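You operate a simulated robot arm through the tools that you are given. There is no shell and no other tool. Be economical: measure what you need, move in short steps, check, and stop when the job is done.

You are at the controls of a simulated two-armed robot. One attempt, no reset.

Task
Take the red cloth from the top of the dark table and lay it out flat on the top of the washing machine.

Only the result counts: the job must be done as asked and must still hold three seconds after the hand-in. Knocking over, shifting, dropping, spilling or breaking anything else fails it. Flat cloth is picked up by pressing the open fingertips on it (5 to 10 N) and closing them slowly along it; thin cloth reads only 2 to 8 mm in the jaws.

Robot
Two 7-joint arms with two-finger parallel grippers on one trunk, on a base that drives. Base frame: it is fixed to the floor where the robot stands at the start and does not move with it; the origin is under the middle of the robot, x ahead of it, y to its left, z up. Lengths are in cm, angles in rad, forces in N, time in s.
The left shoulder is at the start at [7, 16.3, 97], the right one opposite. With the tool pointing down near the work surface each hand reaches from about 40 to 88 cm from the robot's upright axis, wherever it stands, measured 20 degrees to its own side. Places, roughly: top of the washing machine [-140, -30, 100]. Payload 3.43 kg a hand.
The TCP of each hand is the grasp point between the finger pads, 3.4 cm short of the fingertips. In the tool frame z runs along the fingers and y along their closing line. Largest opening 12.8 cm; finger width 2.4, thickness 1.2; the body of the gripper, 4.8 by 13 cm, starts 9.6 cm behind the TCP.
Orientation is that of the tool frame in the base frame, as a unit quaternion [x, y, z, w]. With the fingers straight down and closing along the base's y, the tool's x points along the base's -x, its y along +y and its z along -z.

Tools
- The arms move only by the tool play_rows. It takes "left_plan", "right_plan" or both (then of equal length, played together; a hand with none holds still); each is a list that holds one entry, the list of rows, each a list of 7 numbers: the turn, a rotation vector about the tool's x, y, z in rad, then the shift along the tool's x, y, z in cm, then the finger opening in cm, from 0 to 12.8. In form: [[[ax, ay, az, tx, ty, tz, jaw], ...]]. A call has 1 to 10 rows; each row shifts and turns the commanded pose from where the row before left it, along the tool's axes as they then stand. Each row takes 0.2 s and may step no farther than 5 cm and 0.15 rad from the row before; otherwise, or with a gripper value out of range, the whole call is refused. A pose out of reach is approached as far as the arm can. The call stops where the force on the tool passes 40 N (or 10 N more than at its start, if that is more) or the arm is blocked; 0.2 s more then pass. Each finger travels about 15.3 cm/s and halts on what it meets, pressing with about 38 N; the grip force reading is that of the motor and also rises with nothing between the fingers. The clock runs only during rows and for 0.2 s after the last one: add rows that do not move to give the fingers time. The reply holds the time, the measured pose of the TCP, the force on the tool along the base axes, the opening and the grip force, in the units named above and with some noise.
- Cameras (640 x 400 px; columns grow to the right, rows downward): "scene" is now at [13.8, 1.75, 119.76]; the picture's right is [0.20, -0.98, 0.00], its down [-0.56, -0.12, -0.82] and it looks along [0.80, 0.16, -0.57] (base axes); focal length 253 px, centre (320, 200). "left" rides on the left gripper at [7.6, 1.1, -16] in its tool frame; the picture's right is [-0.15, 0.99, 0.00], its down [-0.88, -0.13, -0.46] and it looks along [-0.45, -0.07, 0.89] (tool axes); focal length 234 px, centre (320, 200). "right" rides on the right gripper at [7.6, -1.1, -16] in its tool frame; the picture's right is [0.15, 0.99, 0.00], its down [-0.88, 0.13, -0.46] and it looks along [-0.45, 0.07, 0.89] (tool axes); focal length 234 px, centre (320, 200). There is no depth. A picture from a camera that has moved, and an enlarged one, comes with that camera's place and axes in the base frame and with its lens.
- grab_frame(camera): a new picture of that camera. It takes no simulated time.
- slide_trunk(by): slides the trunk up (or, below 0, down) by that many cm; the arms and the scene camera ride with it, the base frame stays. It gives what a move gives, with no picture.
- drive_base(legs): drives the robot by 1 to 6 legs, each [ahead, left, turn to the left] in cm, cm and rad, along the robot's own axes; the way and the turn of a leg run together, so that a leg with both is an arc; at most 150 cm and 3.142 rad a leg. The arms and the cameras ride along, it lands a little off, and it stops where it bumps. It gives what a move gives.
- pan_tilt(pan, tilt): turns the head with the scene camera to pan (to the left, within 1.501 rad either way) and tilt (down, from -0.506 to 1.204), counted from straight ahead of the robot. It gives what a move gives.
- inspect(camera, box): a new picture of the part [left, top, right, bottom] of that camera's present view, enlarged. It takes no simulated time.
- sign_off(): hands the job in; it is judged then, once.

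Go step by step. Nothing tells you exact positions but the pictures and the camera data: compare them with the known pose of the tool, close in by small moves and look again before you grip or let go. The budget is 120 turns and 108 pictures, counting those below and the enlarged ones. Unless the task says otherwise, let go and move clear before handing in, and close with one line.

The tools are called after ">>>" as name(argument=value, ...) on one line, values as JSON. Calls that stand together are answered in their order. play_rows: Moves the arms, as the interface text tells. Its arguments: {"type":"object","properties":{"left_plan":{"type":"array","items":{"type":"array","items":{"type":"array","items":{"type":"number"}}}},"right_plan":{"type":"array","items":{"type":"array","items":{"type":"array","items":{"type":"number"}}}}},"required":[]} The other tools are called the same way: slide_trunk (by) slides the trunk up or down; drive_base (legs) drives the base; pan_tilt (pan, tilt) turns the head that bears the scene camera; grab_frame (camera) takes a picture; inspect (camera, box) takes an enlarged picture of a part of a camera's view; sign_off () hands the job in.

At the start:

```text
time: 0.0
left_eef_pos: [61.37, 28.13, 90.46]
left_orientation: [0.001, 1.0, 0.0, 0.0]
left_force: [0.6, 0.1, 0.3]
left_grip_width: 12.78
left_grasp_force: 0.0
right_eef_pos: [66.04, -20.8, 87.84]
right_orientation: [0.0, 1.0, 0.0, 0.0]
right_force: [-0.3, -0.1, -0.8]
right_grip_width: 12.81
right_grasp_force: 0.1
trunk travel left (down, up): [-45.0, 49.0]
robot x, y, heading: [0.18, -0.09, -0.001]
head pan, tilt: [0.202, 0.613]
```

scene: 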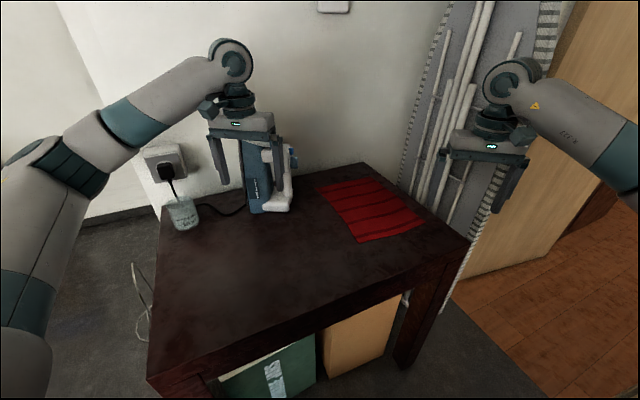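
right: 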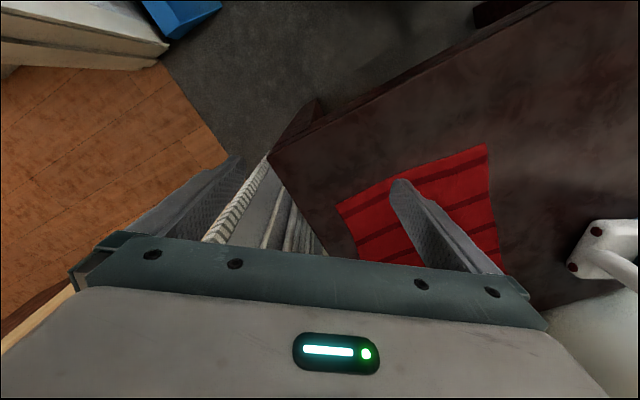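
left: 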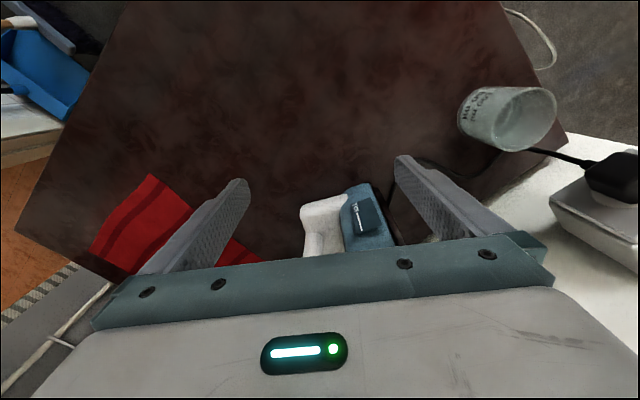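

The red cloth lies at the right end of the dark table, roughly at (96,19), (108,0), (82,-19) and (68,1), lined up with the table edge. I'll look around to plan a square approach and the way to the washing machine.

>>> inspect(camera="scene", box=[240, 140, 480, 290])

>>> pan_tilt(pan=-1.2, tilt=0.6)

>>> grab_frame(camera="scene")

```text
2.67 times, centred on (360, 215) of scene
camera zoom: at [13.8, 1.75, 119.76], right [0.2, -0.98, 0.0], down [-0.56, -0.12, -0.82], along [0.8, 0.16, -0.57], focal length 674 px, centre (213, 160)
```

zoom: 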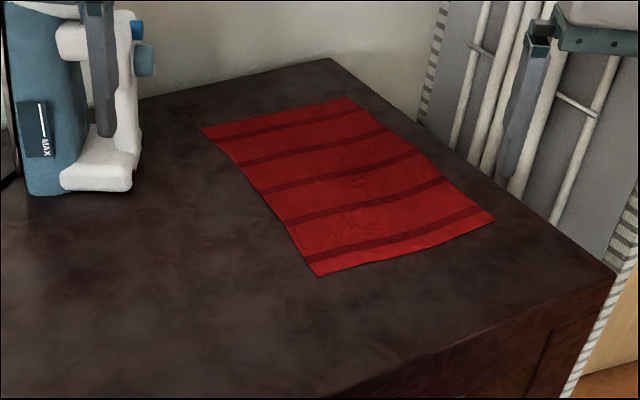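

```text
time: 1.5
left_eef_pos: [61.36, 28.09, 90.27]
left_orientation: [0.0, 1.0, 0.0, 0.0]
left_force: [0.1, -0.1, 0.1]
left_grip_width: 12.83
left_grasp_force: 0.1
right_eef_pos: [65.97, -20.79, 87.77]
right_orientation: [0.001, 1.0, -0.001, 0.0]
right_force: [0.0, -0.3, 0.2]
right_grip_width: 12.79
right_grasp_force: 0.1
trunk travel left (down, up): [-45.0, 49.0]
robot x, y, heading: [-0.05, 0.17, -0.003]
head pan, tilt: [-1.201, 0.6]
```

```text
103 pictures are left
camera scene: at [8.38, -8.26, 119.86], right [-0.93, -0.36, 0.0], down [-0.2, 0.53, -0.83], along [0.3, -0.77, -0.56], focal length 253 px, centre (320, 200)
```

scene: 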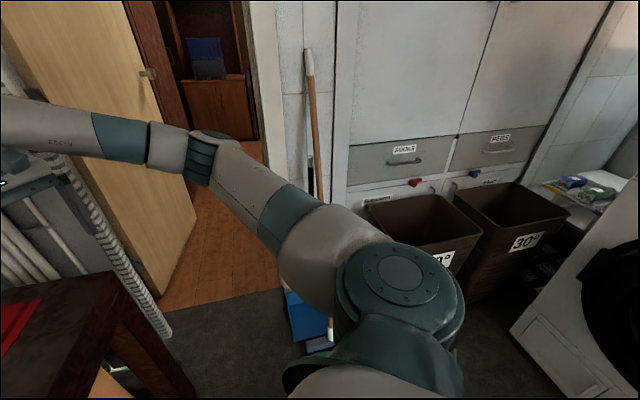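

Nothing stands near the right end of the table apart from the dustpan on the floor, so I'll stay put. I'll bring both hands above the near short edge of the cloth, then turn the fingers in line with that edge.

>>> play_rows(left_plan=[[[0, 0, 0, -1.506, -4.106, 1.18, 10], [0, 0, 0, -1.506, -4.106, 1.18, 8], [0, 0, 0, -1.506, -4.106, 1.18, 6], [0, 0, 0, -1.506, -4.106, 1.18, 4], [0, 0, 0, -1.506, -4.106, 1.18, 4], [0, 0, 0, -1.506, -4.106, 1.18, 4], [0, 0, 0, -1.506, -4.106, 1.18, 4]]], right_plan=[[[0, 0, 0, -2.23, 0.856, 0.826, 10], [0, 0, 0, -2.23, 0.856, 0.826, 8], [0, 0, 0, -2.23, 0.856, 0.826, 6], [0, 0, 0, -2.23, 0.856, 0.826, 4], [0, 0, 0, -2.23, 0.856, 0.826, 4], [0, 0, 0, -2.23, 0.856, 0.826, 4], [0, 0, 0, -2.23, 0.856, 0.826, 4]]])

>>> play_rows(left_plan=[[[0, 0, -0.1206, 0, 0, 0, 4], [0, 0, -0.1206, 0, 0, 0, 4], [0, 0, -0.1206, 0, 0, 0, 4], [0, 0, -0.1206, 0, 0, 0, 4], [0, 0, -0.1206, 0, 0, 0, 4], [0, 0, 0, 0, 0, 0, 4]]], right_plan=[[[0, 0, -0.1206, 0, 0, 0, 4], [0, 0, -0.1206, 0, 0, 0, 4], [0, 0, -0.1206, 0, 0, 0, 4], [0, 0, -0.1206, 0, 0, 0, 4], [0, 0, -0.1206, 0, 0, 0, 4], [0, 0, 0, 0, 0, 0, 4]]])

>>> pan_tilt(pan=0.0, tilt=0.61)

>>> grab_frame(camera="scene")

>>> grab_frame(camera="left")

>>> grab_frame(camera="right")

```text
time: 3.1
left_eef_pos: [72.01, -0.59, 81.97]
left_orientation: [0.0, 1.0, 0.0, 0.0]
left_force: [-0.5, 0.6, -0.7]
left_grip_width: 3.98
left_grasp_force: 0.0
right_eef_pos: [81.67, -14.94, 81.91]
right_orientation: [0.001, 1.0, 0.0, 0.0]
right_force: [0.0, -0.2, 0.0]
right_grip_width: 4.0
right_grasp_force: 0.0
trunk travel left (down, up): [-45.0, 49.0]
robot x, y, heading: [-0.06, 0.55, 0.002]
head pan, tilt: [-1.201, 0.6]
```

```text
time: 4.5
left_eef_pos: [71.88, -0.78, 82.06]
left_orientation: [-0.298, 0.955, -0.001, 0.0]
left_force: [-0.1, -0.7, 0.1]
left_grip_width: 3.98
left_grasp_force: 0.0
right_eef_pos: [79.72, -15.34, 80.68]
right_orientation: [-0.209, 0.978, 0.0, 0.002]
right_force: [-0.6, -0.4, 0.5]
right_grip_width: 4.0
right_grasp_force: 0.1
right hand out of reach, approached as far as the arm can: row 3, 4, 5
trunk travel left (down, up): [-45.0, 49.0]
robot x, y, heading: [0.16, -0.31, 0.005]
head pan, tilt: [-1.201, 0.6]
```

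```text
time: 5.9
left_eef_pos: [71.91, -0.79, 82.05]
left_orientation: [-0.297, 0.955, 0.0, 0.0]
left_force: [0.1, 0.2, -0.1]
left_grip_width: 4.01
left_grasp_force: 0.0
right_eef_pos: [79.6, -15.27, 80.59]
right_orientation: [-0.208, 0.978, 0.0, 0.002]
right_force: [0.4, -0.7, -0.6]
right_grip_width: 3.99
right_grasp_force: 0.1
trunk travel left (down, up): [-45.0, 49.0]
robot x, y, heading: [-0.2, 0.48, -0.003]
head pan, tilt: [0.0, 0.611]
```

```text
102 pictures are left
camera scene: at [13.99, -0.03, 119.77], right [0.0, -1.0, 0.0], down [-0.57, 0.0, -0.82], along [0.82, 0.0, -0.57], focal length 253 px, centre (320, 200)
```

scene: 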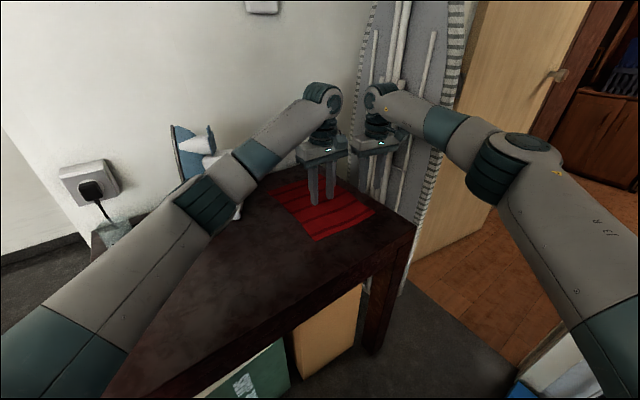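

```text
101 pictures are left
camera left: at [64.92, -4.03, 98.02], right [-0.44, 0.9, 0.0], down [0.8, 0.39, 0.46], along [0.41, 0.2, -0.89], focal length 234 px, centre (320, 200)
```

left: 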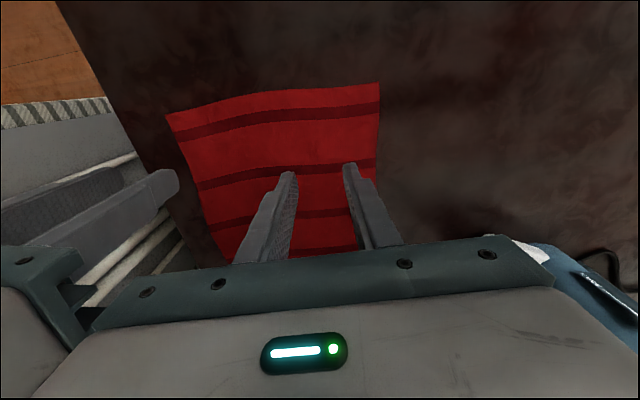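

```text
100 pictures are left
camera right: at [73.14, -19.38, 96.65], right [-0.54, 0.84, 0.0], down [0.75, 0.48, 0.46], along [0.39, 0.24, -0.89], focal length 234 px, centre (320, 200)
```

right: 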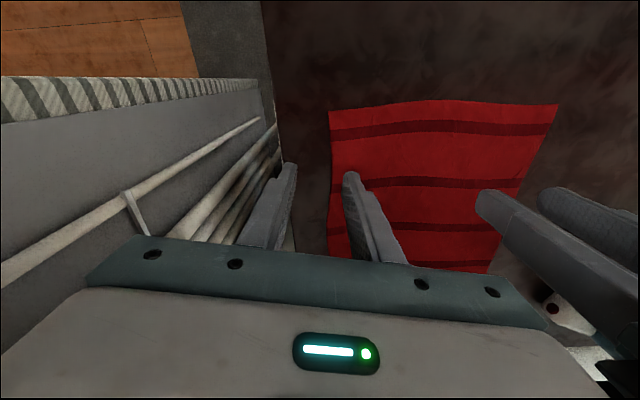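

Comparing the scene and wrist cameras puts the cloth at about z = 73, higher than stated, with its near corners at about (62.6, 1.2) and (74.8, -17). I'll move the hands back to match and look again.

>>> play_rows(left_plan=[[[0, 0, 0, 2.365, 1.945, 0, 3], [0, 0, 0, 2.365, 1.945, 0, 3], [0, 0, 0, 0, 0, 0, 3], [0, 0, 0, 0, 0, 0, 3], [0, 0, 0, 0, 0, 0, 3]]], right_plan=[[[0, 0, 0, 1.915, 1.84, 0, 3], [0, 0, 0, 1.915, 1.84, 0, 3], [0, 0, -0.095, 0, 0, 0, 3], [0, 0, -0.09, 0, 0, 0, 3], [0, 0, 0, 0, 0, 0, 3]]])

>>> grab_frame(camera="left")

>>> grab_frame(camera="right")

>>> inspect(camera="scene", box=[220, 120, 460, 270])

```text
time: 7.1
left_eef_pos: [65.8, -0.15, 82.08]
left_orientation: [-0.298, 0.955, 0.0, 0.0]
left_force: [-0.4, -0.4, -0.4]
left_grip_width: 2.99
left_grasp_force: 0.0
right_eef_pos: [74.72, -13.5, 80.76]
right_orientation: [-0.298, 0.955, -0.001, 0.0]
right_force: [-0.2, 0.7, 0.4]
right_grip_width: 3.0
right_grasp_force: 0.1
trunk travel left (down, up): [-45.0, 49.0]
robot x, y, heading: [-0.1, -0.05, -0.005]
head pan, tilt: [0.0, 0.611]
```

```text
99 pictures are left
camera left: at [58.81, -3.45, 98.0], right [-0.44, 0.9, 0.0], down [0.8, 0.39, 0.46], along [0.41, 0.2, -0.89], focal length 234 px, centre (320, 200)
```

left: 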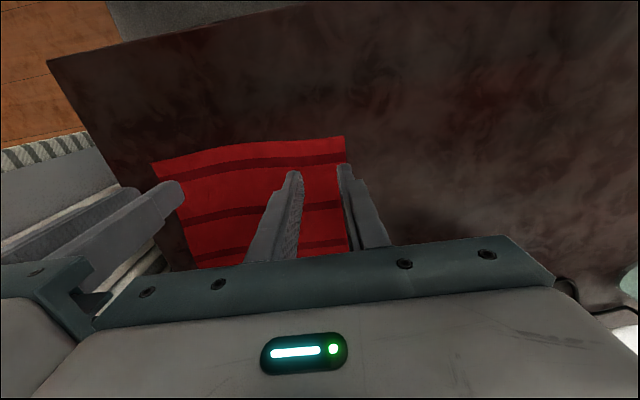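

```text
98 pictures are left
camera right: at [69.03, -18.69, 96.64], right [-0.68, 0.73, 0.0], down [0.65, 0.61, 0.46], along [0.34, 0.31, -0.89], focal length 234 px, centre (320, 200)
```

right: 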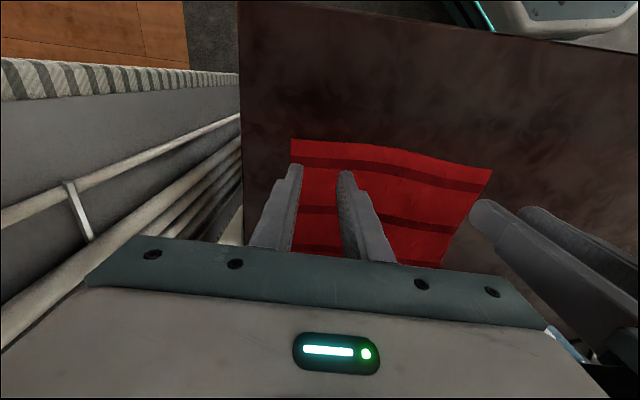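

```text
2.67 times, centred on (340, 195) of scene
camera zoom: at [14.0, -0.03, 119.76], right [0.0, -1.0, 0.0], down [-0.57, 0.0, -0.82], along [0.82, 0.0, -0.57], focal length 674 px, centre (267, 213)
```

zoom: 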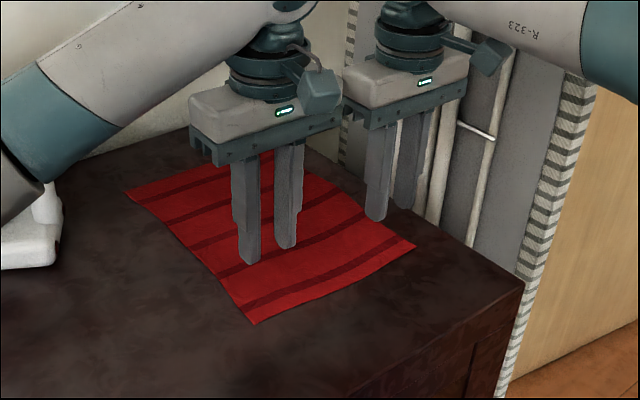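

The fingers line up over both near corners. I'll lower both hands to just above the surface, then feel for contact.

>>> play_rows(left_plan=[[[0, 0, 0, 0, 0, 1.6, 3], [0, 0, 0, 0, 0, 1.5, 3], [0, 0, 0, 0, 0, 1.5, 3], [0, 0, 0, 0, 0, 0, 3]]], right_plan=[[[0, 0, 0, 0, 0, 1.2, 3], [0, 0, 0, 0, 0, 1.0, 3], [0, 0, 0, 0, 0, 1.0, 3], [0, 0, 0, 0, 0, 0, 3]]])

>>> grab_frame(camera="left")

>>> inspect(camera="scene", box=[220, 120, 460, 270])

```text
time: 8.1
left_eef_pos: [65.71, -0.16, 77.52]
left_orientation: [-0.296, 0.955, 0.001, 0.0]
left_force: [0.3, 0.3, 0.2]
left_grip_width: 2.99
left_grasp_force: 0.2
right_eef_pos: [74.54, -13.3, 77.49]
right_orientation: [-0.297, 0.955, -0.001, 0.002]
right_force: [1.1, 0.1, -0.2]
right_grip_width: 3.02
right_grasp_force: 0.1
trunk travel left (down, up): [-45.0, 49.0]
robot x, y, heading: [-0.05, 0.12, -0.002]
head pan, tilt: [0.0, 0.611]
```

```text
96 pictures are left
camera left: at [58.76, -3.53, 93.43], right [-0.44, 0.9, 0.0], down [0.8, 0.39, 0.46], along [0.41, 0.2, -0.89], focal length 234 px, centre (320, 200)
```

left: 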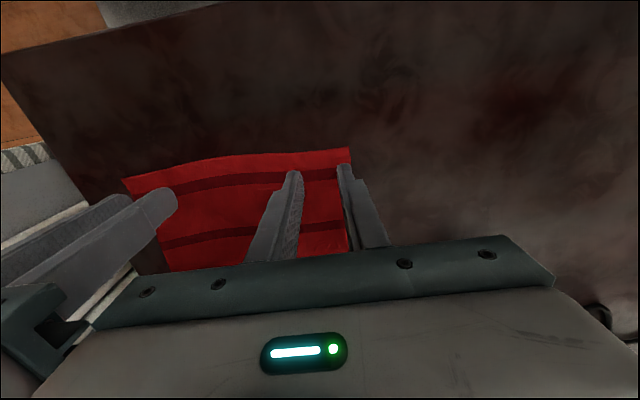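

```text
2.67 times, centred on (340, 195) of scene
camera zoom: at [13.95, -0.02, 119.77], right [0.0, -1.0, 0.0], down [-0.57, 0.0, -0.82], along [0.82, 0.0, -0.57], focal length 674 px, centre (267, 213)
```

zoom: 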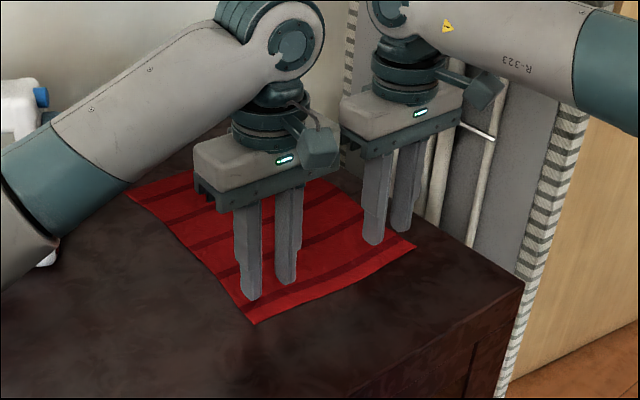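

>>> grab_frame(camera="right")

>>> inspect(camera="left", box=[220, 120, 420, 245])

```text
94 pictures are left
camera right: at [69.01, -18.65, 93.46], right [-0.68, 0.73, 0.0], down [0.65, 0.61, 0.46], along [0.34, 0.31, -0.89], focal length 234 px, centre (320, 200)
```

right: 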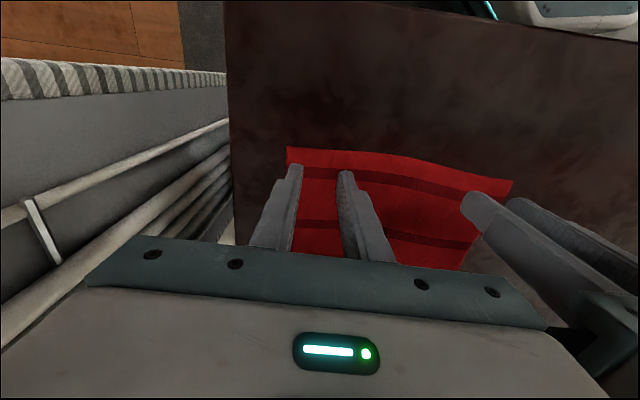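

```text
3.20 times, centred on (320, 182) of left
camera zoom: at [58.76, -3.53, 93.43], right [-0.44, 0.9, 0.0], down [0.8, 0.39, 0.46], along [0.41, 0.2, -0.89], focal length 749 px, centre (320, 256)
```

zoom: 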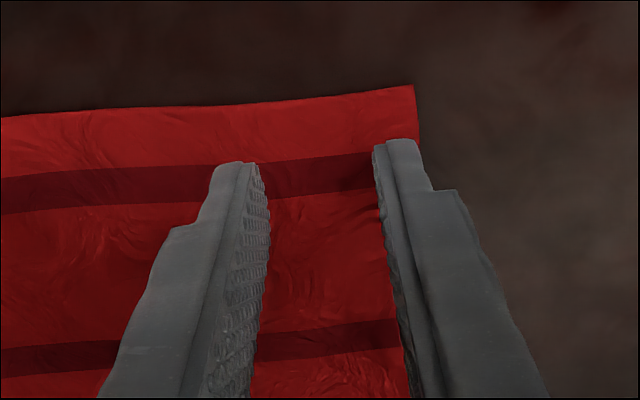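

>>> play_rows(left_plan=[[[0, 0, 0, 0, -0.6, 0, 2.6], [0, 0, 0, 0, 0, 0.3, 2.6], [0, 0, 0, 0, 0, 0.3, 2.6], [0, 0, 0, 0, 0, 0.3, 2.6], [0, 0, 0, 0, 0, 0, 2.6]]], right_plan=[[[0, 0, 0, 0, 0.6, 0, 2.6], [0, 0, 0, 0, 0, 0.3, 2.6], [0, 0, 0, 0, 0, 0.3, 2.6], [0, 0, 0, 0, 0, 0.3, 2.6], [0, 0, 0, 0, 0, 0, 2.6]]])

```text
time: 9.3
left_eef_pos: [66.13, -0.69, 76.66]
left_orientation: [-0.296, 0.955, 0.0, 0.0]
left_force: [-0.3, 0.0, -1.5]
left_grip_width: 2.57
left_grasp_force: 0.0
right_eef_pos: [74.41, -12.96, 76.76]
right_orientation: [-0.299, 0.954, -0.001, 0.001]
right_force: [0.1, -0.1, -0.2]
right_grip_width: 2.6
right_grasp_force: 0.1
trunk travel left (down, up): [-45.0, 49.0]
robot x, y, heading: [0.41, 0.1, -0.002]
head pan, tilt: [0.0, 0.611]
```

>>> play_rows(left_plan=[[[0, 0, 0, 0, 0, 0.3, 2.6], [0, 0, 0, 0, 0, 0.3, 2.6], [0, 0, 0, 0, 0, 0, 2.6]]], right_plan=[[[0, 0, 0, 0, 0, 0.3, 2.6], [0, 0, 0, 0, 0, 0.3, 2.6], [0, 0, 0, 0, 0, 0, 2.6]]])

>>> inspect(camera="scene", box=[260, 170, 420, 270])

```text
time: 10.1
left_eef_pos: [66.15, -0.66, 75.99]
left_orientation: [-0.297, 0.955, 0.001, 0.0]
left_force: [-0.5, 0.6, -0.4]
left_grip_width: 2.59
left_grasp_force: 0.0
right_eef_pos: [74.41, -12.98, 75.91]
right_orientation: [-0.297, 0.955, -0.001, 0.001]
right_force: [-0.1, 0.1, -0.2]
right_grip_width: 2.59
right_grasp_force: 0.1
trunk travel left (down, up): [-45.0, 49.0]
robot x, y, heading: [-0.3, -0.14, -0.003]
head pan, tilt: [0.0, 0.611]
```

```text
4.00 times, centred on (340, 220) of scene
camera zoom: at [13.98, -0.02, 119.77], right [0.0, -1.0, 0.0], down [-0.57, 0.0, -0.82], along [0.82, 0.0, -0.57], focal length 1011 px, centre (240, 120)
```

zoom: 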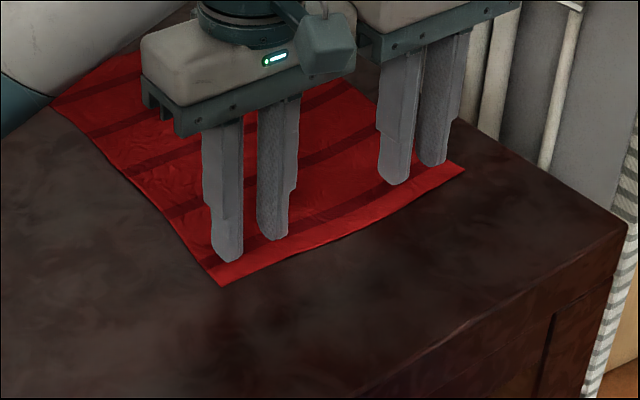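

>>> play_rows(left_plan=[[[0, 0, 0, 0, 0, 0.25, 2.6], [0, 0, 0, 0, 0, 0.25, 2.6], [0, 0, 0, 0, 0, 0, 2.6]]], right_plan=[[[0, 0, 0, 0, 0, 0.25, 2.6], [0, 0, 0, 0, 0, 0.25, 2.6], [0, 0, 0, 0, 0, 0, 2.6]]])

```text
time: 10.9
left_eef_pos: [66.25, -0.56, 75.62]
left_orientation: [-0.297, 0.955, 0.0, -0.001]
left_force: [-0.5, 0.5, 2.9]
left_grip_width: 2.62
left_grasp_force: 0.0
right_eef_pos: [74.29, -12.92, 75.6]
right_orientation: [-0.298, 0.955, 0.0, 0.001]
right_force: [0.7, 0.5, 1.3]
right_grip_width: 2.6
right_grasp_force: 0.1
trunk travel left (down, up): [-45.0, 49.0]
robot x, y, heading: [-0.14, 0.43, -0.002]
head pan, tilt: [0.0, 0.611]
```

Contact begins at TCP z ≈ 75.6, so the surface is at about 72.2. I'll press slightly more.

>>> play_rows(left_plan=[[[0, 0, 0, 0, 0, 0.15, 2.6], [0, 0, 0, 0, 0, 0, 2.6]]], right_plan=[[[0, 0, 0, 0, 0, 0.25, 2.6], [0, 0, 0, 0, 0, 0, 2.6]]])

```text
time: 11.5
left_eef_pos: [66.07, -0.71, 75.5]
left_orientation: [-0.296, 0.955, 0.0, 0.002]
left_force: [2.3, -1.0, 9.9]
left_grip_width: 2.58
left_grasp_force: 0.0
right_eef_pos: [74.41, -12.98, 75.6]
right_orientation: [-0.298, 0.955, -0.001, 0.003]
right_force: [3.5, -1.0, 12.6]
right_grip_width: 2.6
right_grasp_force: 0.0
trunk travel left (down, up): [-45.0, 49.0]
robot x, y, heading: [-0.24, -0.38, 0.004]
head pan, tilt: [0.0, 0.611]
```

>>> play_rows(left_plan=[[[0, 0, 0, 0, 0, -0.02, 2.3], [0, 0, 0, 0, 0, 0, 2.0], [0, 0, 0, 0, 0, 0, 1.7], [0, 0, 0, 0, 0, 0, 1.4], [0, 0, 0, 0, 0, 0, 1.1], [0, 0, 0, 0, 0, 0, 0.8], [0, 0, 0, 0, 0, 0, 0.5], [0, 0, 0, 0, 0, 0, 0.2], [0, 0, 0, 0, 0, 0, 0], [0, 0, 0, 0, 0, 0, 0]]], right_plan=[[[0, 0, 0, 0, 0, -0.07, 2.3], [0, 0, 0, 0, 0, 0, 2.0], [0, 0, 0, 0, 0, 0, 1.7], [0, 0, 0, 0, 0, 0, 1.4], [0, 0, 0, 0, 0, 0, 1.1], [0, 0, 0, 0, 0, 0, 0.8], [0, 0, 0, 0, 0, 0, 0.5], [0, 0, 0, 0, 0, 0, 0.2], [0, 0, 0, 0, 0, 0, 0], [0, 0, 0, 0, 0, 0, 0]]])

>>> inspect(camera="scene", box=[260, 170, 420, 270])

```text
time: 13.7
left_eef_pos: [66.01, -0.69, 75.53]
left_orientation: [-0.297, 0.955, 0.0, 0.001]
left_force: [2.2, -0.9, 11.6]
left_grip_width: 0.23
left_grasp_force: 36.8
right_eef_pos: [74.23, -12.91, 75.58]
right_orientation: [-0.298, 0.954, -0.001, 0.003]
right_force: [-2.9, 1.3, 12.5]
right_grip_width: 0.0
right_grasp_force: 33.3
trunk travel left (down, up): [-45.0, 49.0]
robot x, y, heading: [-0.24, -0.1, 0.001]
head pan, tilt: [0.0, 0.611]
```

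```text
4.00 times, centred on (340, 220) of scene
camera zoom: at [13.72, -0.01, 119.81], right [0.0, -1.0, 0.0], down [-0.57, 0.0, -0.82], along [0.82, 0.0, -0.57], focal length 1011 px, centre (240, 120)
```

zoom: 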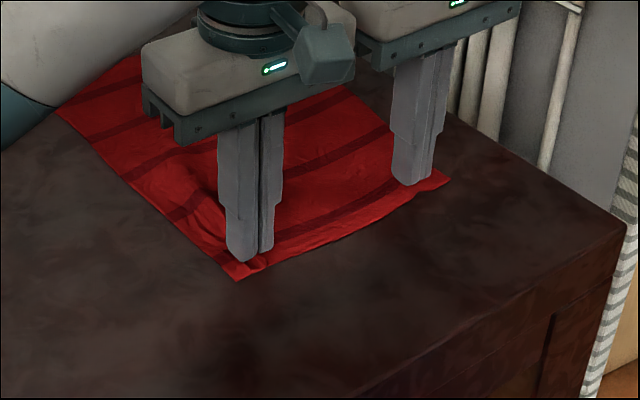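

The left hand reads 0.23 cm and shows a fold, so it holds cloth. The right hand closed empty, so I'll lift it a little, reopen it and look.

>>> play_rows(right_plan=[[[0, 0, 0, 0, 0, -0.8, 0.5], [0, 0, 0, 0, 0, 0, 2.6], [0, 0, 0, 0, 0, 0, 2.6]]])

>>> inspect(camera="right", box=[220, 100, 480, 262])

>>> inspect(camera="scene", box=[260, 170, 420, 270])

```text
time: 14.5
left_eef_pos: [66.08, -0.75, 75.54]
left_orientation: [-0.297, 0.955, 0.0, 0.001]
left_force: [-3.4, 0.6, 18.7]
left_grip_width: 0.21
left_grasp_force: 37.0
right_eef_pos: [74.14, -12.95, 76.31]
right_orientation: [-0.298, 0.955, -0.002, 0.002]
right_force: [0.1, 0.1, 0.2]
right_grip_width: 2.61
right_grasp_force: 0.0
trunk travel left (down, up): [-45.0, 49.0]
robot x, y, heading: [0.1, 0.23, 0.005]
head pan, tilt: [0.0, 0.611]
```

```text
2.46 times, centred on (350, 181) of right
camera zoom: at [68.53, -18.21, 92.21], right [-0.68, 0.73, 0.0], down [0.65, 0.61, 0.46], along [0.34, 0.31, -0.89], focal length 576 px, centre (246, 247)
```

zoom: 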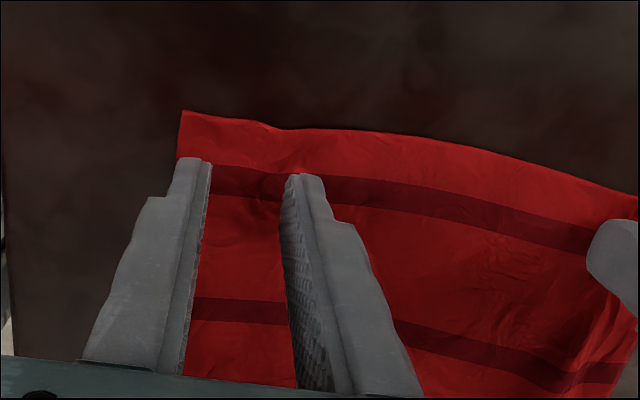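

```text
4.00 times, centred on (340, 220) of scene
camera zoom: at [13.76, -0.01, 119.8], right [0.0, -1.0, 0.0], down [-0.57, 0.0, -0.82], along [0.82, 0.0, -0.57], focal length 1011 px, centre (240, 120)
```

zoom: 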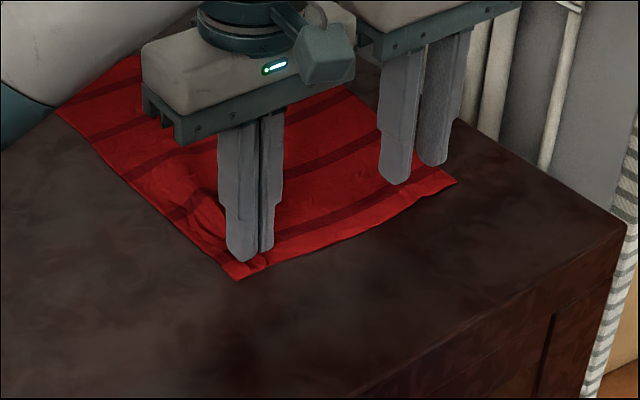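

The right outer finger sits right on the side edge of the cloth, and the two hands are too close for it to move further in. I'll lift and lean the left hand outward about its tips to make room, then shift the right hand inward.

>>> play_rows(left_plan=[[[0, 0, 0, 0, 0, -0.5, 0], [0.1, 0, 0, 0, 0.34, 0, 0], [0.1, 0, 0, 0, 0.34, 0, 0], [0.1, 0, 0, 0, 0.34, 0, 0], [0, 0, 0, 0, 0, 0, 0]]])

>>> play_rows(right_plan=[[[0, 0, 0, 0, 0.7, 0, 3], [0, 0, 0, 0, 0.7, 0, 3], [0, 0, 0, 0, 0, 0, 3]]])

>>> inspect(camera="right", box=[220, 100, 480, 262])

>>> inspect(camera="scene", box=[260, 145, 460, 270])

```text
time: 15.7
left_eef_pos: [65.6, 0.12, 75.76]
left_orientation: [-0.295, 0.944, -0.143, 0.045]
left_force: [-0.2, -0.3, 0.8]
left_grip_width: 0.16
left_grasp_force: 36.7
right_eef_pos: [74.43, -13.0, 76.09]
right_orientation: [-0.296, 0.955, -0.001, 0.002]
right_force: [-0.4, 0.1, -0.7]
right_grip_width: 2.6
right_grasp_force: 0.1
trunk travel left (down, up): [-45.0, 49.0]
robot x, y, heading: [-0.02, -0.21, -0.001]
head pan, tilt: [0.0, 0.611]
```

```text
time: 16.5
left_eef_pos: [65.54, 0.25, 75.83]
left_orientation: [-0.294, 0.944, -0.143, 0.044]
left_force: [-0.3, 0.1, 0.3]
left_grip_width: 0.19
left_grasp_force: 36.4
right_eef_pos: [73.69, -11.83, 76.02]
right_orientation: [-0.297, 0.955, -0.001, 0.002]
right_force: [0.8, 0.7, 0.2]
right_grip_width: 3.02
right_grasp_force: 0.0
trunk travel left (down, up): [-45.0, 49.0]
robot x, y, heading: [0.07, 0.38, -0.002]
head pan, tilt: [0.0, 0.611]
```

```text
2.46 times, centred on (350, 181) of right
camera zoom: at [67.9, -17.03, 92.04], right [-0.68, 0.73, 0.0], down [0.65, 0.61, 0.46], along [0.34, 0.31, -0.89], focal length 576 px, centre (246, 247)
```

zoom: 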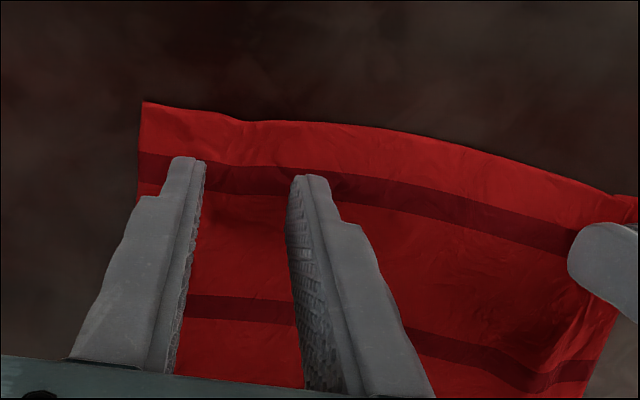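

```text
3.20 times, centred on (360, 208) of scene
camera zoom: at [13.97, -0.03, 119.77], right [0.0, -1.0, 0.0], down [-0.57, 0.0, -0.82], along [0.82, 0.0, -0.57], focal length 809 px, centre (192, 176)
```

zoom: 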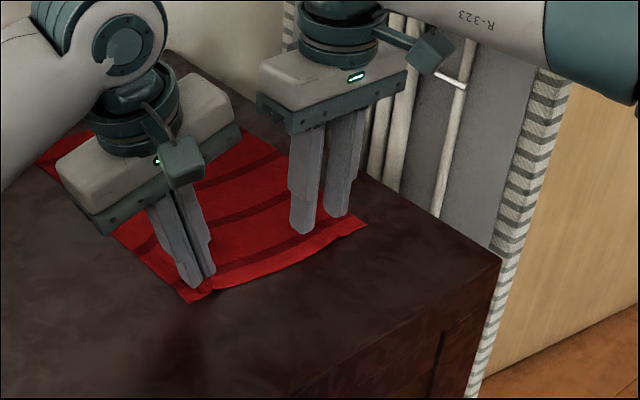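

>>> play_rows(right_plan=[[[0, 0, 0, 0, 0.3, 0, 3], [0, 0, 0, 0, 0, 0.25, 3], [0, 0, 0, 0, 0, 0.25, 3], [0, 0, 0, 0, 0, 0, 3]]])

```text
time: 17.5
left_eef_pos: [65.77, 0.12, 75.71]
left_orientation: [-0.293, 0.944, -0.143, 0.044]
left_force: [0.5, 0.6, 0.8]
left_grip_width: 0.18
left_grasp_force: 36.4
right_eef_pos: [73.35, -11.54, 75.63]
right_orientation: [-0.298, 0.954, 0.0, 0.002]
right_force: [-0.1, 0.1, -0.2]
right_grip_width: 2.99
right_grasp_force: 0.1
trunk travel left (down, up): [-45.0, 49.0]
robot x, y, heading: [0.18, 0.41, 0.002]
head pan, tilt: [0.0, 0.611]
```

>>> play_rows(right_plan=[[[0, 0, 0, 0, 0, 0.15, 3], [0, 0, 0, 0, 0, 0.15, 3], [0, 0, 0, 0, 0, 0, 3]]])

```text
time: 18.3
left_eef_pos: [65.54, 0.11, 75.85]
left_orientation: [-0.293, 0.944, -0.143, 0.044]
left_force: [-0.1, -1.0, -0.3]
left_grip_width: 0.2
left_grasp_force: 36.8
right_eef_pos: [73.47, -11.57, 75.54]
right_orientation: [-0.298, 0.955, -0.001, 0.003]
right_force: [1.6, -1.5, 16.2]
right_grip_width: 3.02
right_grasp_force: 0.1
trunk travel left (down, up): [-45.0, 49.0]
robot x, y, heading: [0.22, 0.26, -0.002]
head pan, tilt: [0.0, 0.611]
```

>>> play_rows(right_plan=[[[0, 0, 0, 0, 0, -0.1, 2.7], [0, 0, 0, 0, 0, 0, 2.4], [0, 0, 0, 0, 0, 0, 2.1], [0, 0, 0, 0, 0, 0, 1.8], [0, 0, 0, 0, 0, 0, 1.5], [0, 0, 0, 0, 0, 0, 1.2], [0, 0, 0, 0, 0, 0, 0.9], [0, 0, 0, 0, 0, 0, 0.6], [0, 0, 0, 0, 0, 0, 0.3], [0, 0, 0, 0, 0, 0, 0]]])

>>> play_rows(right_plan=[[[0, 0, 0, 0, 0, 0, 0], [0, 0, 0, 0, 0, 0, 0]]])

>>> inspect(camera="right", box=[220, 100, 480, 262])

```text
time: 20.5
left_eef_pos: [65.37, 0.31, 75.95]
left_orientation: [-0.294, 0.944, -0.142, 0.045]
left_force: [1.5, -2.7, -0.2]
left_grip_width: 0.19
left_grasp_force: 36.7
right_eef_pos: [73.39, -11.63, 75.58]
right_orientation: [-0.297, 0.955, -0.001, 0.003]
right_force: [-2.0, 2.3, 17.3]
right_grip_width: 0.0
right_grasp_force: 33.2
trunk travel left (down, up): [-45.0, 49.0]
robot x, y, heading: [0.25, -0.19, 0.001]
head pan, tilt: [0.0, 0.611]
```

```text
time: 21.1
left_eef_pos: [65.53, 0.17, 75.87]
left_orientation: [-0.293, 0.944, -0.143, 0.046]
left_force: [1.4, -2.1, 0.2]
left_grip_width: 0.18
left_grasp_force: 36.8
right_eef_pos: [73.35, -11.45, 75.52]
right_orientation: [-0.297, 0.955, -0.001, 0.003]
right_force: [-1.2, 1.3, 18.5]
right_grip_width: 0.01
right_grasp_force: 32.8
trunk travel left (down, up): [-45.0, 49.0]
robot x, y, heading: [-0.18, -0.03, 0.001]
head pan, tilt: [0.0, 0.611]
```

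```text
2.46 times, centred on (350, 181) of right
camera zoom: at [67.61, -16.77, 91.53], right [-0.68, 0.73, 0.0], down [0.65, 0.61, 0.46], along [0.34, 0.31, -0.89], focal length 576 px, centre (246, 247)
```

zoom: 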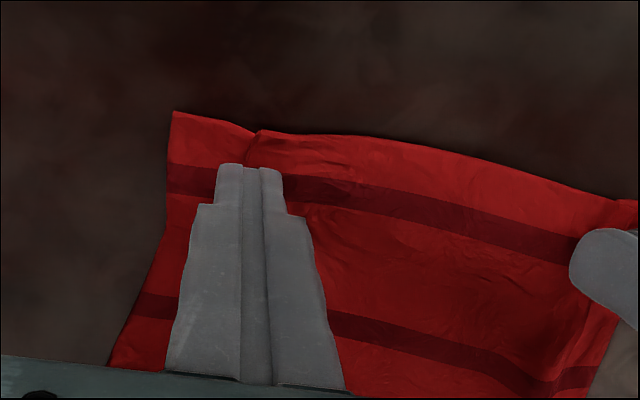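

>>> play_rows(right_plan=[[[0, 0, 0, 0, 0, -0.4, 0], [0, 0, 0, 0, 0, -0.4, 0], [0, 0, 0, 0, 0, 0, 0]]])

>>> inspect(camera="right", box=[220, 100, 480, 262])

>>> inspect(camera="scene", box=[260, 145, 460, 270])

```text
time: 21.9
left_eef_pos: [65.56, 0.13, 75.82]
left_orientation: [-0.294, 0.944, -0.143, 0.045]
left_force: [0.0, -0.4, 0.6]
left_grip_width: 0.2
left_grasp_force: 37.0
right_eef_pos: [73.52, -11.53, 76.16]
right_orientation: [-0.297, 0.955, -0.001, 0.001]
right_force: [-1.0, -0.1, 0.1]
right_grip_width: 0.0
right_grasp_force: 33.2
trunk travel left (down, up): [-45.0, 49.0]
robot x, y, heading: [-0.08, -0.15, 0.002]
head pan, tilt: [0.0, 0.611]
```

```text
2.46 times, centred on (350, 181) of right
camera zoom: at [67.72, -16.8, 92.13], right [-0.68, 0.73, 0.0], down [0.65, 0.61, 0.46], along [0.34, 0.31, -0.89], focal length 576 px, centre (246, 247)
```

zoom: 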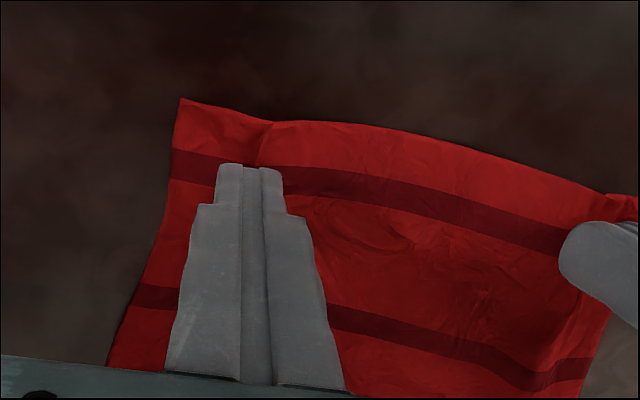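

```text
3.20 times, centred on (360, 208) of scene
camera zoom: at [13.97, -0.02, 119.76], right [0.0, -1.0, 0.0], down [-0.57, 0.0, -0.82], along [0.82, 0.0, -0.57], focal length 809 px, centre (192, 176)
```

zoom: 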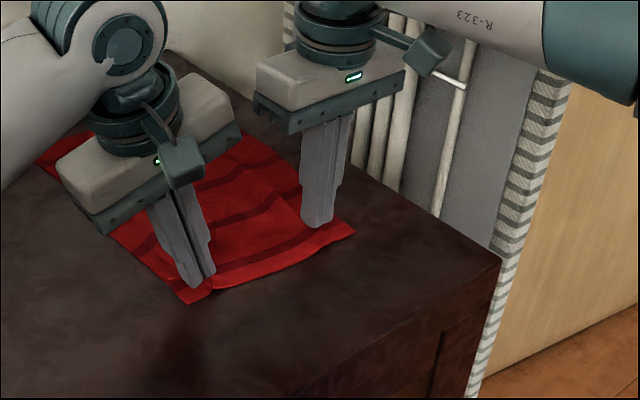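

The fold slipped out at about 17 N. I'll try the right hand again a little further in, pressing more lightly.

>>> play_rows(right_plan=[[[0, 0, 0, 0, 0.5, 0, 1], [0, 0, 0, 0, 0, 0, 3.2], [0, 0, 0, 0, 0, 0.25, 3.2], [0, 0, 0, 0, 0, 0.25, 3.2], [0, 0, 0, 0, 0, 0.1, 3.2], [0, 0, 0, 0, 0, 0, 3.2]]])

```text
time: 23.3
left_eef_pos: [65.62, 0.13, 75.86]
left_orientation: [-0.293, 0.944, -0.143, 0.043]
left_force: [-0.5, -0.3, 0.4]
left_grip_width: 0.16
left_grasp_force: 36.7
right_eef_pos: [73.08, -11.21, 75.69]
right_orientation: [-0.298, 0.955, 0.0, 0.001]
right_force: [0.1, 0.6, 1.0]
right_grip_width: 3.19
right_grasp_force: 0.0
trunk travel left (down, up): [-45.0, 49.0]
robot x, y, heading: [-0.15, 0.28, 0.0]
head pan, tilt: [0.0, 0.611]
```

>>> play_rows(right_plan=[[[0, 0, 0, 0, 0, 0.12, 3.2], [0, 0, 0, 0, 0, 0, 3.2]]])

>>> inspect(camera="right", box=[220, 100, 480, 262])

```text
time: 23.9
left_eef_pos: [65.5, 0.15, 75.79]
left_orientation: [-0.293, 0.944, -0.143, 0.044]
left_force: [0.7, 0.3, 0.3]
left_grip_width: 0.2
left_grasp_force: 36.5
right_eef_pos: [73.07, -11.16, 75.45]
right_orientation: [-0.298, 0.955, 0.0, 0.002]
right_force: [0.2, -0.8, 2.7]
right_grip_width: 3.2
right_grasp_force: 0.1
trunk travel left (down, up): [-45.0, 49.0]
robot x, y, heading: [-0.12, 0.17, 0.001]
head pan, tilt: [0.0, 0.611]
```

```text
2.46 times, centred on (350, 181) of right
camera zoom: at [67.43, -16.37, 91.5], right [-0.68, 0.73, 0.0], down [0.65, 0.61, 0.46], along [0.34, 0.31, -0.89], focal length 576 px, centre (246, 247)
```

zoom: 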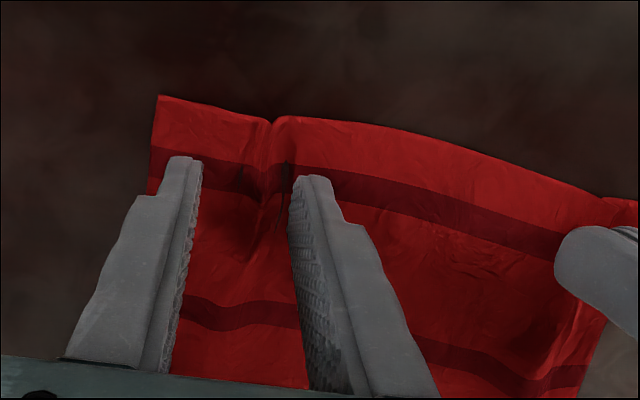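

A small fold already stands between the right fingers. I'll press a bit more and close slowly.

>>> play_rows(right_plan=[[[0, 0, 0, 0, 0, 0.06, 3.2], [0, 0, 0, 0, 0, 0, 2.8], [0, 0, 0, 0, 0, 0, 2.4], [0, 0, 0, 0, 0, 0, 2.0], [0, 0, 0, 0, 0, 0, 1.6], [0, 0, 0, 0, 0, 0, 1.2]]])

>>> inspect(camera="right", box=[220, 100, 480, 262])

```text
time: 25.3
left_eef_pos: [65.45, 0.18, 75.8]
left_orientation: [-0.294, 0.944, -0.144, 0.045]
left_force: [0.5, -0.7, -1.3]
left_grip_width: 0.18
left_grasp_force: 37.2
right_eef_pos: [72.96, -11.04, 75.63]
right_orientation: [-0.298, 0.954, -0.001, 0.002]
right_force: [-1.2, 0.9, 7.7]
right_grip_width: 1.14
right_grasp_force: 0.1
trunk travel left (down, up): [-45.0, 49.0]
robot x, y, heading: [-0.31, -0.0, -0.004]
head pan, tilt: [0.0, 0.611]
```

```text
2.46 times, centred on (350, 181) of right
camera zoom: at [67.39, -16.33, 91.49], right [-0.68, 0.73, 0.0], down [0.65, 0.61, 0.46], along [0.34, 0.31, -0.89], focal length 576 px, centre (246, 247)
```

zoom: 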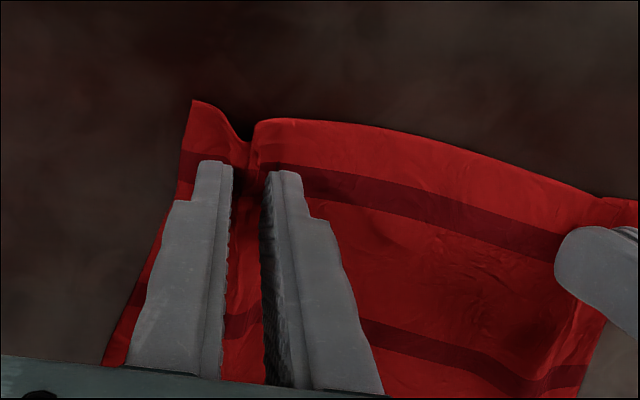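

>>> play_rows(right_plan=[[[0, 0, 0, 0, 0, 0, 1.0], [0, 0, 0, 0, 0, 0, 0.8], [0, 0, 0, 0, 0, 0, 0.6], [0, 0, 0, 0, 0, 0, 0.4], [0, 0, 0, 0, 0, 0, 0.2], [0, 0, 0, 0, 0, 0, 0], [0, 0, 0, 0, 0, 0, 0], [0, 0, 0, 0, 0, 0, 0]]])

>>> inspect(camera="right", box=[220, 100, 480, 262])

```text
time: 27.1
left_eef_pos: [65.68, 0.16, 75.99]
left_orientation: [-0.293, 0.944, -0.143, 0.045]
left_force: [4.7, -7.2, -0.6]
left_grip_width: 0.2
left_grasp_force: 36.7
right_eef_pos: [73.0, -11.02, 75.52]
right_orientation: [-0.298, 0.955, 0.0, 0.001]
right_force: [-4.9, 8.4, 9.4]
right_grip_width: 0.23
right_grasp_force: 37.4
trunk travel left (down, up): [-45.0, 49.0]
robot x, y, heading: [0.28, -0.0, -0.002]
head pan, tilt: [0.0, 0.611]
```

```text
2.46 times, centred on (350, 181) of right
camera zoom: at [67.37, -16.32, 91.5], right [-0.68, 0.73, 0.0], down [0.65, 0.61, 0.46], along [0.34, 0.31, -0.89], focal length 576 px, centre (246, 247)
```

zoom: 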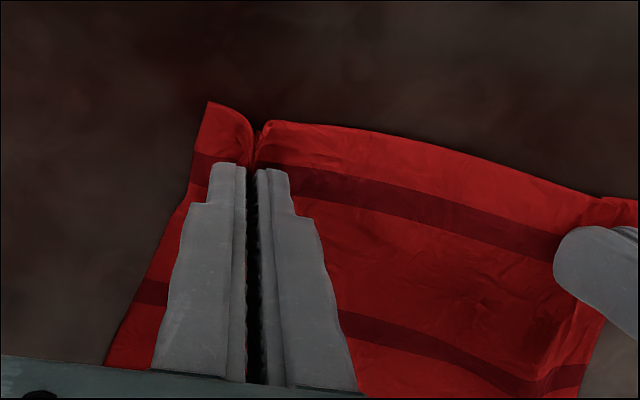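

Both hands now read about 0.2 cm and the cloth pulls between them, so both corners are held. I'll ease the tension and lift together.

>>> play_rows(left_plan=[[[0, 0, 0, 0, -0.15, -0.48, 0], [0, 0, 0, 0, -0.3, -0.955, 0], [0, 0, 0, 0, -0.44, -1.43, 0], [0, 0, 0, 0, -0.44, -1.43, 0], [0, 0, 0, 0, -0.44, -1.43, 0], [0, 0, 0, 0, 0, 0, 0]]], right_plan=[[[0, 0, 0, 0, 0.2, -0.5, 0], [0, 0, 0, 0, 0.1, -1.0, 0], [0, 0, 0, 0, 0, -1.5, 0], [0, 0, 0, 0, 0, -1.5, 0], [0, 0, 0, 0, 0, -1.5, 0], [0, 0, 0, 0, 0, 0, 0]]])

>>> grab_frame(camera="scene")

```text
time: 28.5
left_eef_pos: [65.62, 0.1, 81.75]
left_orientation: [-0.294, 0.944, -0.141, 0.044]
left_force: [1.2, -2.0, -1.3]
left_grip_width: 0.17
left_grasp_force: 37.0
right_eef_pos: [72.98, -10.88, 81.4]
right_orientation: [-0.298, 0.955, -0.001, 0.001]
right_force: [-1.8, 1.9, 0.2]
right_grip_width: 0.25
right_grasp_force: 36.8
trunk travel left (down, up): [-45.0, 49.0]
robot x, y, heading: [0.04, -0.11, -0.005]
head pan, tilt: [0.0, 0.611]
```

```text
80 pictures are left
camera scene: at [14.02, -0.03, 119.76], right [0.0, -1.0, 0.0], down [-0.57, 0.0, -0.82], along [0.82, 0.0, -0.57], focal length 253 px, centre (320, 200)
```

scene: 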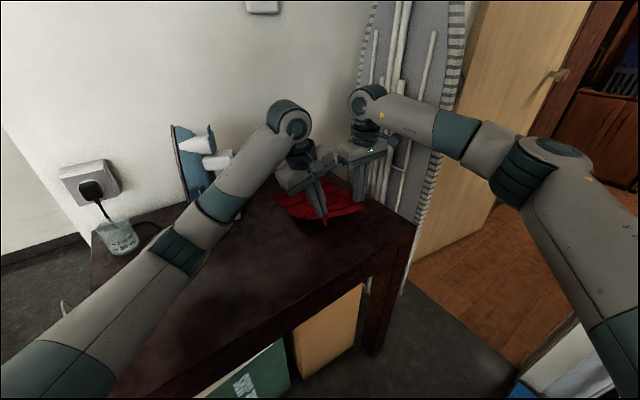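

>>> slide_trunk(by=40)

>>> pan_tilt(pan=0.0, tilt=0.75)

>>> grab_frame(camera="scene")

```text
time: 32.4
left_eef_pos: [65.61, 0.01, 121.63]
left_orientation: [-0.293, 0.944, -0.144, 0.044]
left_force: [1.6, -1.2, 0.2]
left_grip_width: 0.21
left_grasp_force: 37.2
right_eef_pos: [73.02, -10.81, 121.43]
right_orientation: [-0.298, 0.955, -0.001, 0.001]
right_force: [-0.6, 2.1, -0.7]
right_grip_width: 0.26
right_grasp_force: 37.0
trunk travel left (down, up): [-85.0, 9.0]
robot x, y, heading: [-0.12, -0.01, -0.002]
head pan, tilt: [0.0, 0.611]
```

```text
time: 33.0
left_eef_pos: [65.58, 0.01, 121.68]
left_orientation: [-0.293, 0.944, -0.143, 0.044]
left_force: [1.2, -2.0, 0.7]
left_grip_width: 0.2
left_grasp_force: 37.3
right_eef_pos: [73.09, -10.89, 121.57]
right_orientation: [-0.298, 0.955, -0.001, 0.001]
right_force: [-0.4, 1.4, 1.1]
right_grip_width: 0.24
right_grasp_force: 37.6
trunk travel left (down, up): [-85.0, 9.0]
robot x, y, heading: [0.28, -0.0, -0.004]
head pan, tilt: [0.0, 0.75]
```

```text
79 pictures are left
camera scene: at [13.49, -0.02, 158.58], right [0.0, -1.0, 0.0], down [-0.68, 0.0, -0.73], along [0.73, 0.0, -0.68], focal length 253 px, centre (320, 200)
```

scene: 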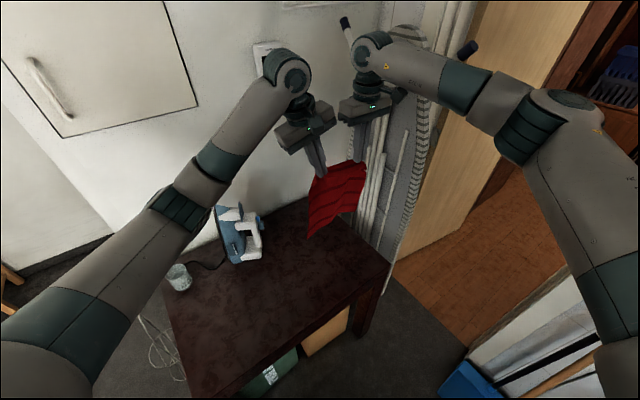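

The cloth hangs well from both hands. I'll bring the hands closer in and turn the pair square to the robot before driving.

>>> play_rows(left_plan=[[[0, 0.0358, 0.1156, 0.95, 2.35, -0.73, 0], [0, 0.0358, 0.1156, 1.23, 2.14, -0.66, 0], [0, 0.0358, 0.1156, 1.5, 1.88, -0.58, 0], [0, 0.0358, 0.1156, 1.72, 1.6, -0.5, 0], [0, 0.0358, 0.1156, 1.92, 1.3, -0.4, 0], [0, 0, 0, 0, 0, 0, 0]]], right_plan=[[[0, 0, 0.121, 2.52, 2.58, 0, 0], [0, 0, 0.121, 2.83, 2.34, 0, 0], [0, 0, 0.121, 3.08, 2.08, 0, 0], [0, 0, 0.121, 3.32, 1.79, 0, 0], [0, 0, 0.121, 3.5, 1.47, 0, 0], [0, 0, 0, 0, 0, 0, 0]]])

>>> grab_frame(camera="scene")

```text
time: 34.5
left_eef_pos: [55.1, 6.59, 121.74]
left_orientation: [0.001, 0.989, -0.151, -0.001]
left_force: [-0.4, -2.2, -0.7]
left_grip_width: 0.22
left_grasp_force: 37.3
right_eef_pos: [55.03, -6.66, 121.51]
right_orientation: [0.001, 1.0, 0.0, 0.002]
right_force: [-0.9, 2.4, 0.1]
right_grip_width: 0.24
right_grasp_force: 36.9
trunk travel left (down, up): [-85.0, 9.0]
robot x, y, heading: [0.01, -0.47, -0.001]
head pan, tilt: [0.0, 0.75]
```

```text
78 pictures are left
camera scene: at [13.57, -0.08, 158.56], right [0.0, -1.0, 0.0], down [-0.68, 0.0, -0.73], along [0.73, 0.0, -0.68], focal length 253 px, centre (320, 200)
```

scene: 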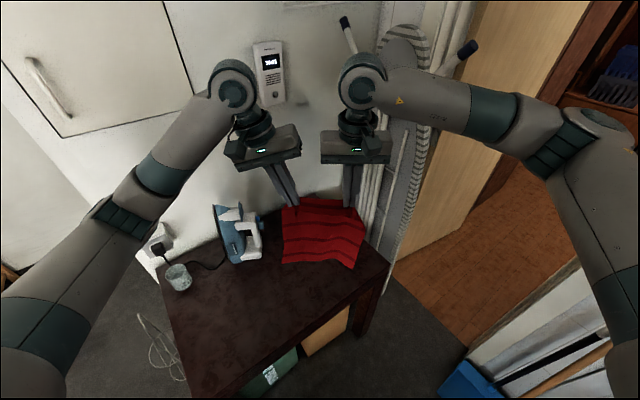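

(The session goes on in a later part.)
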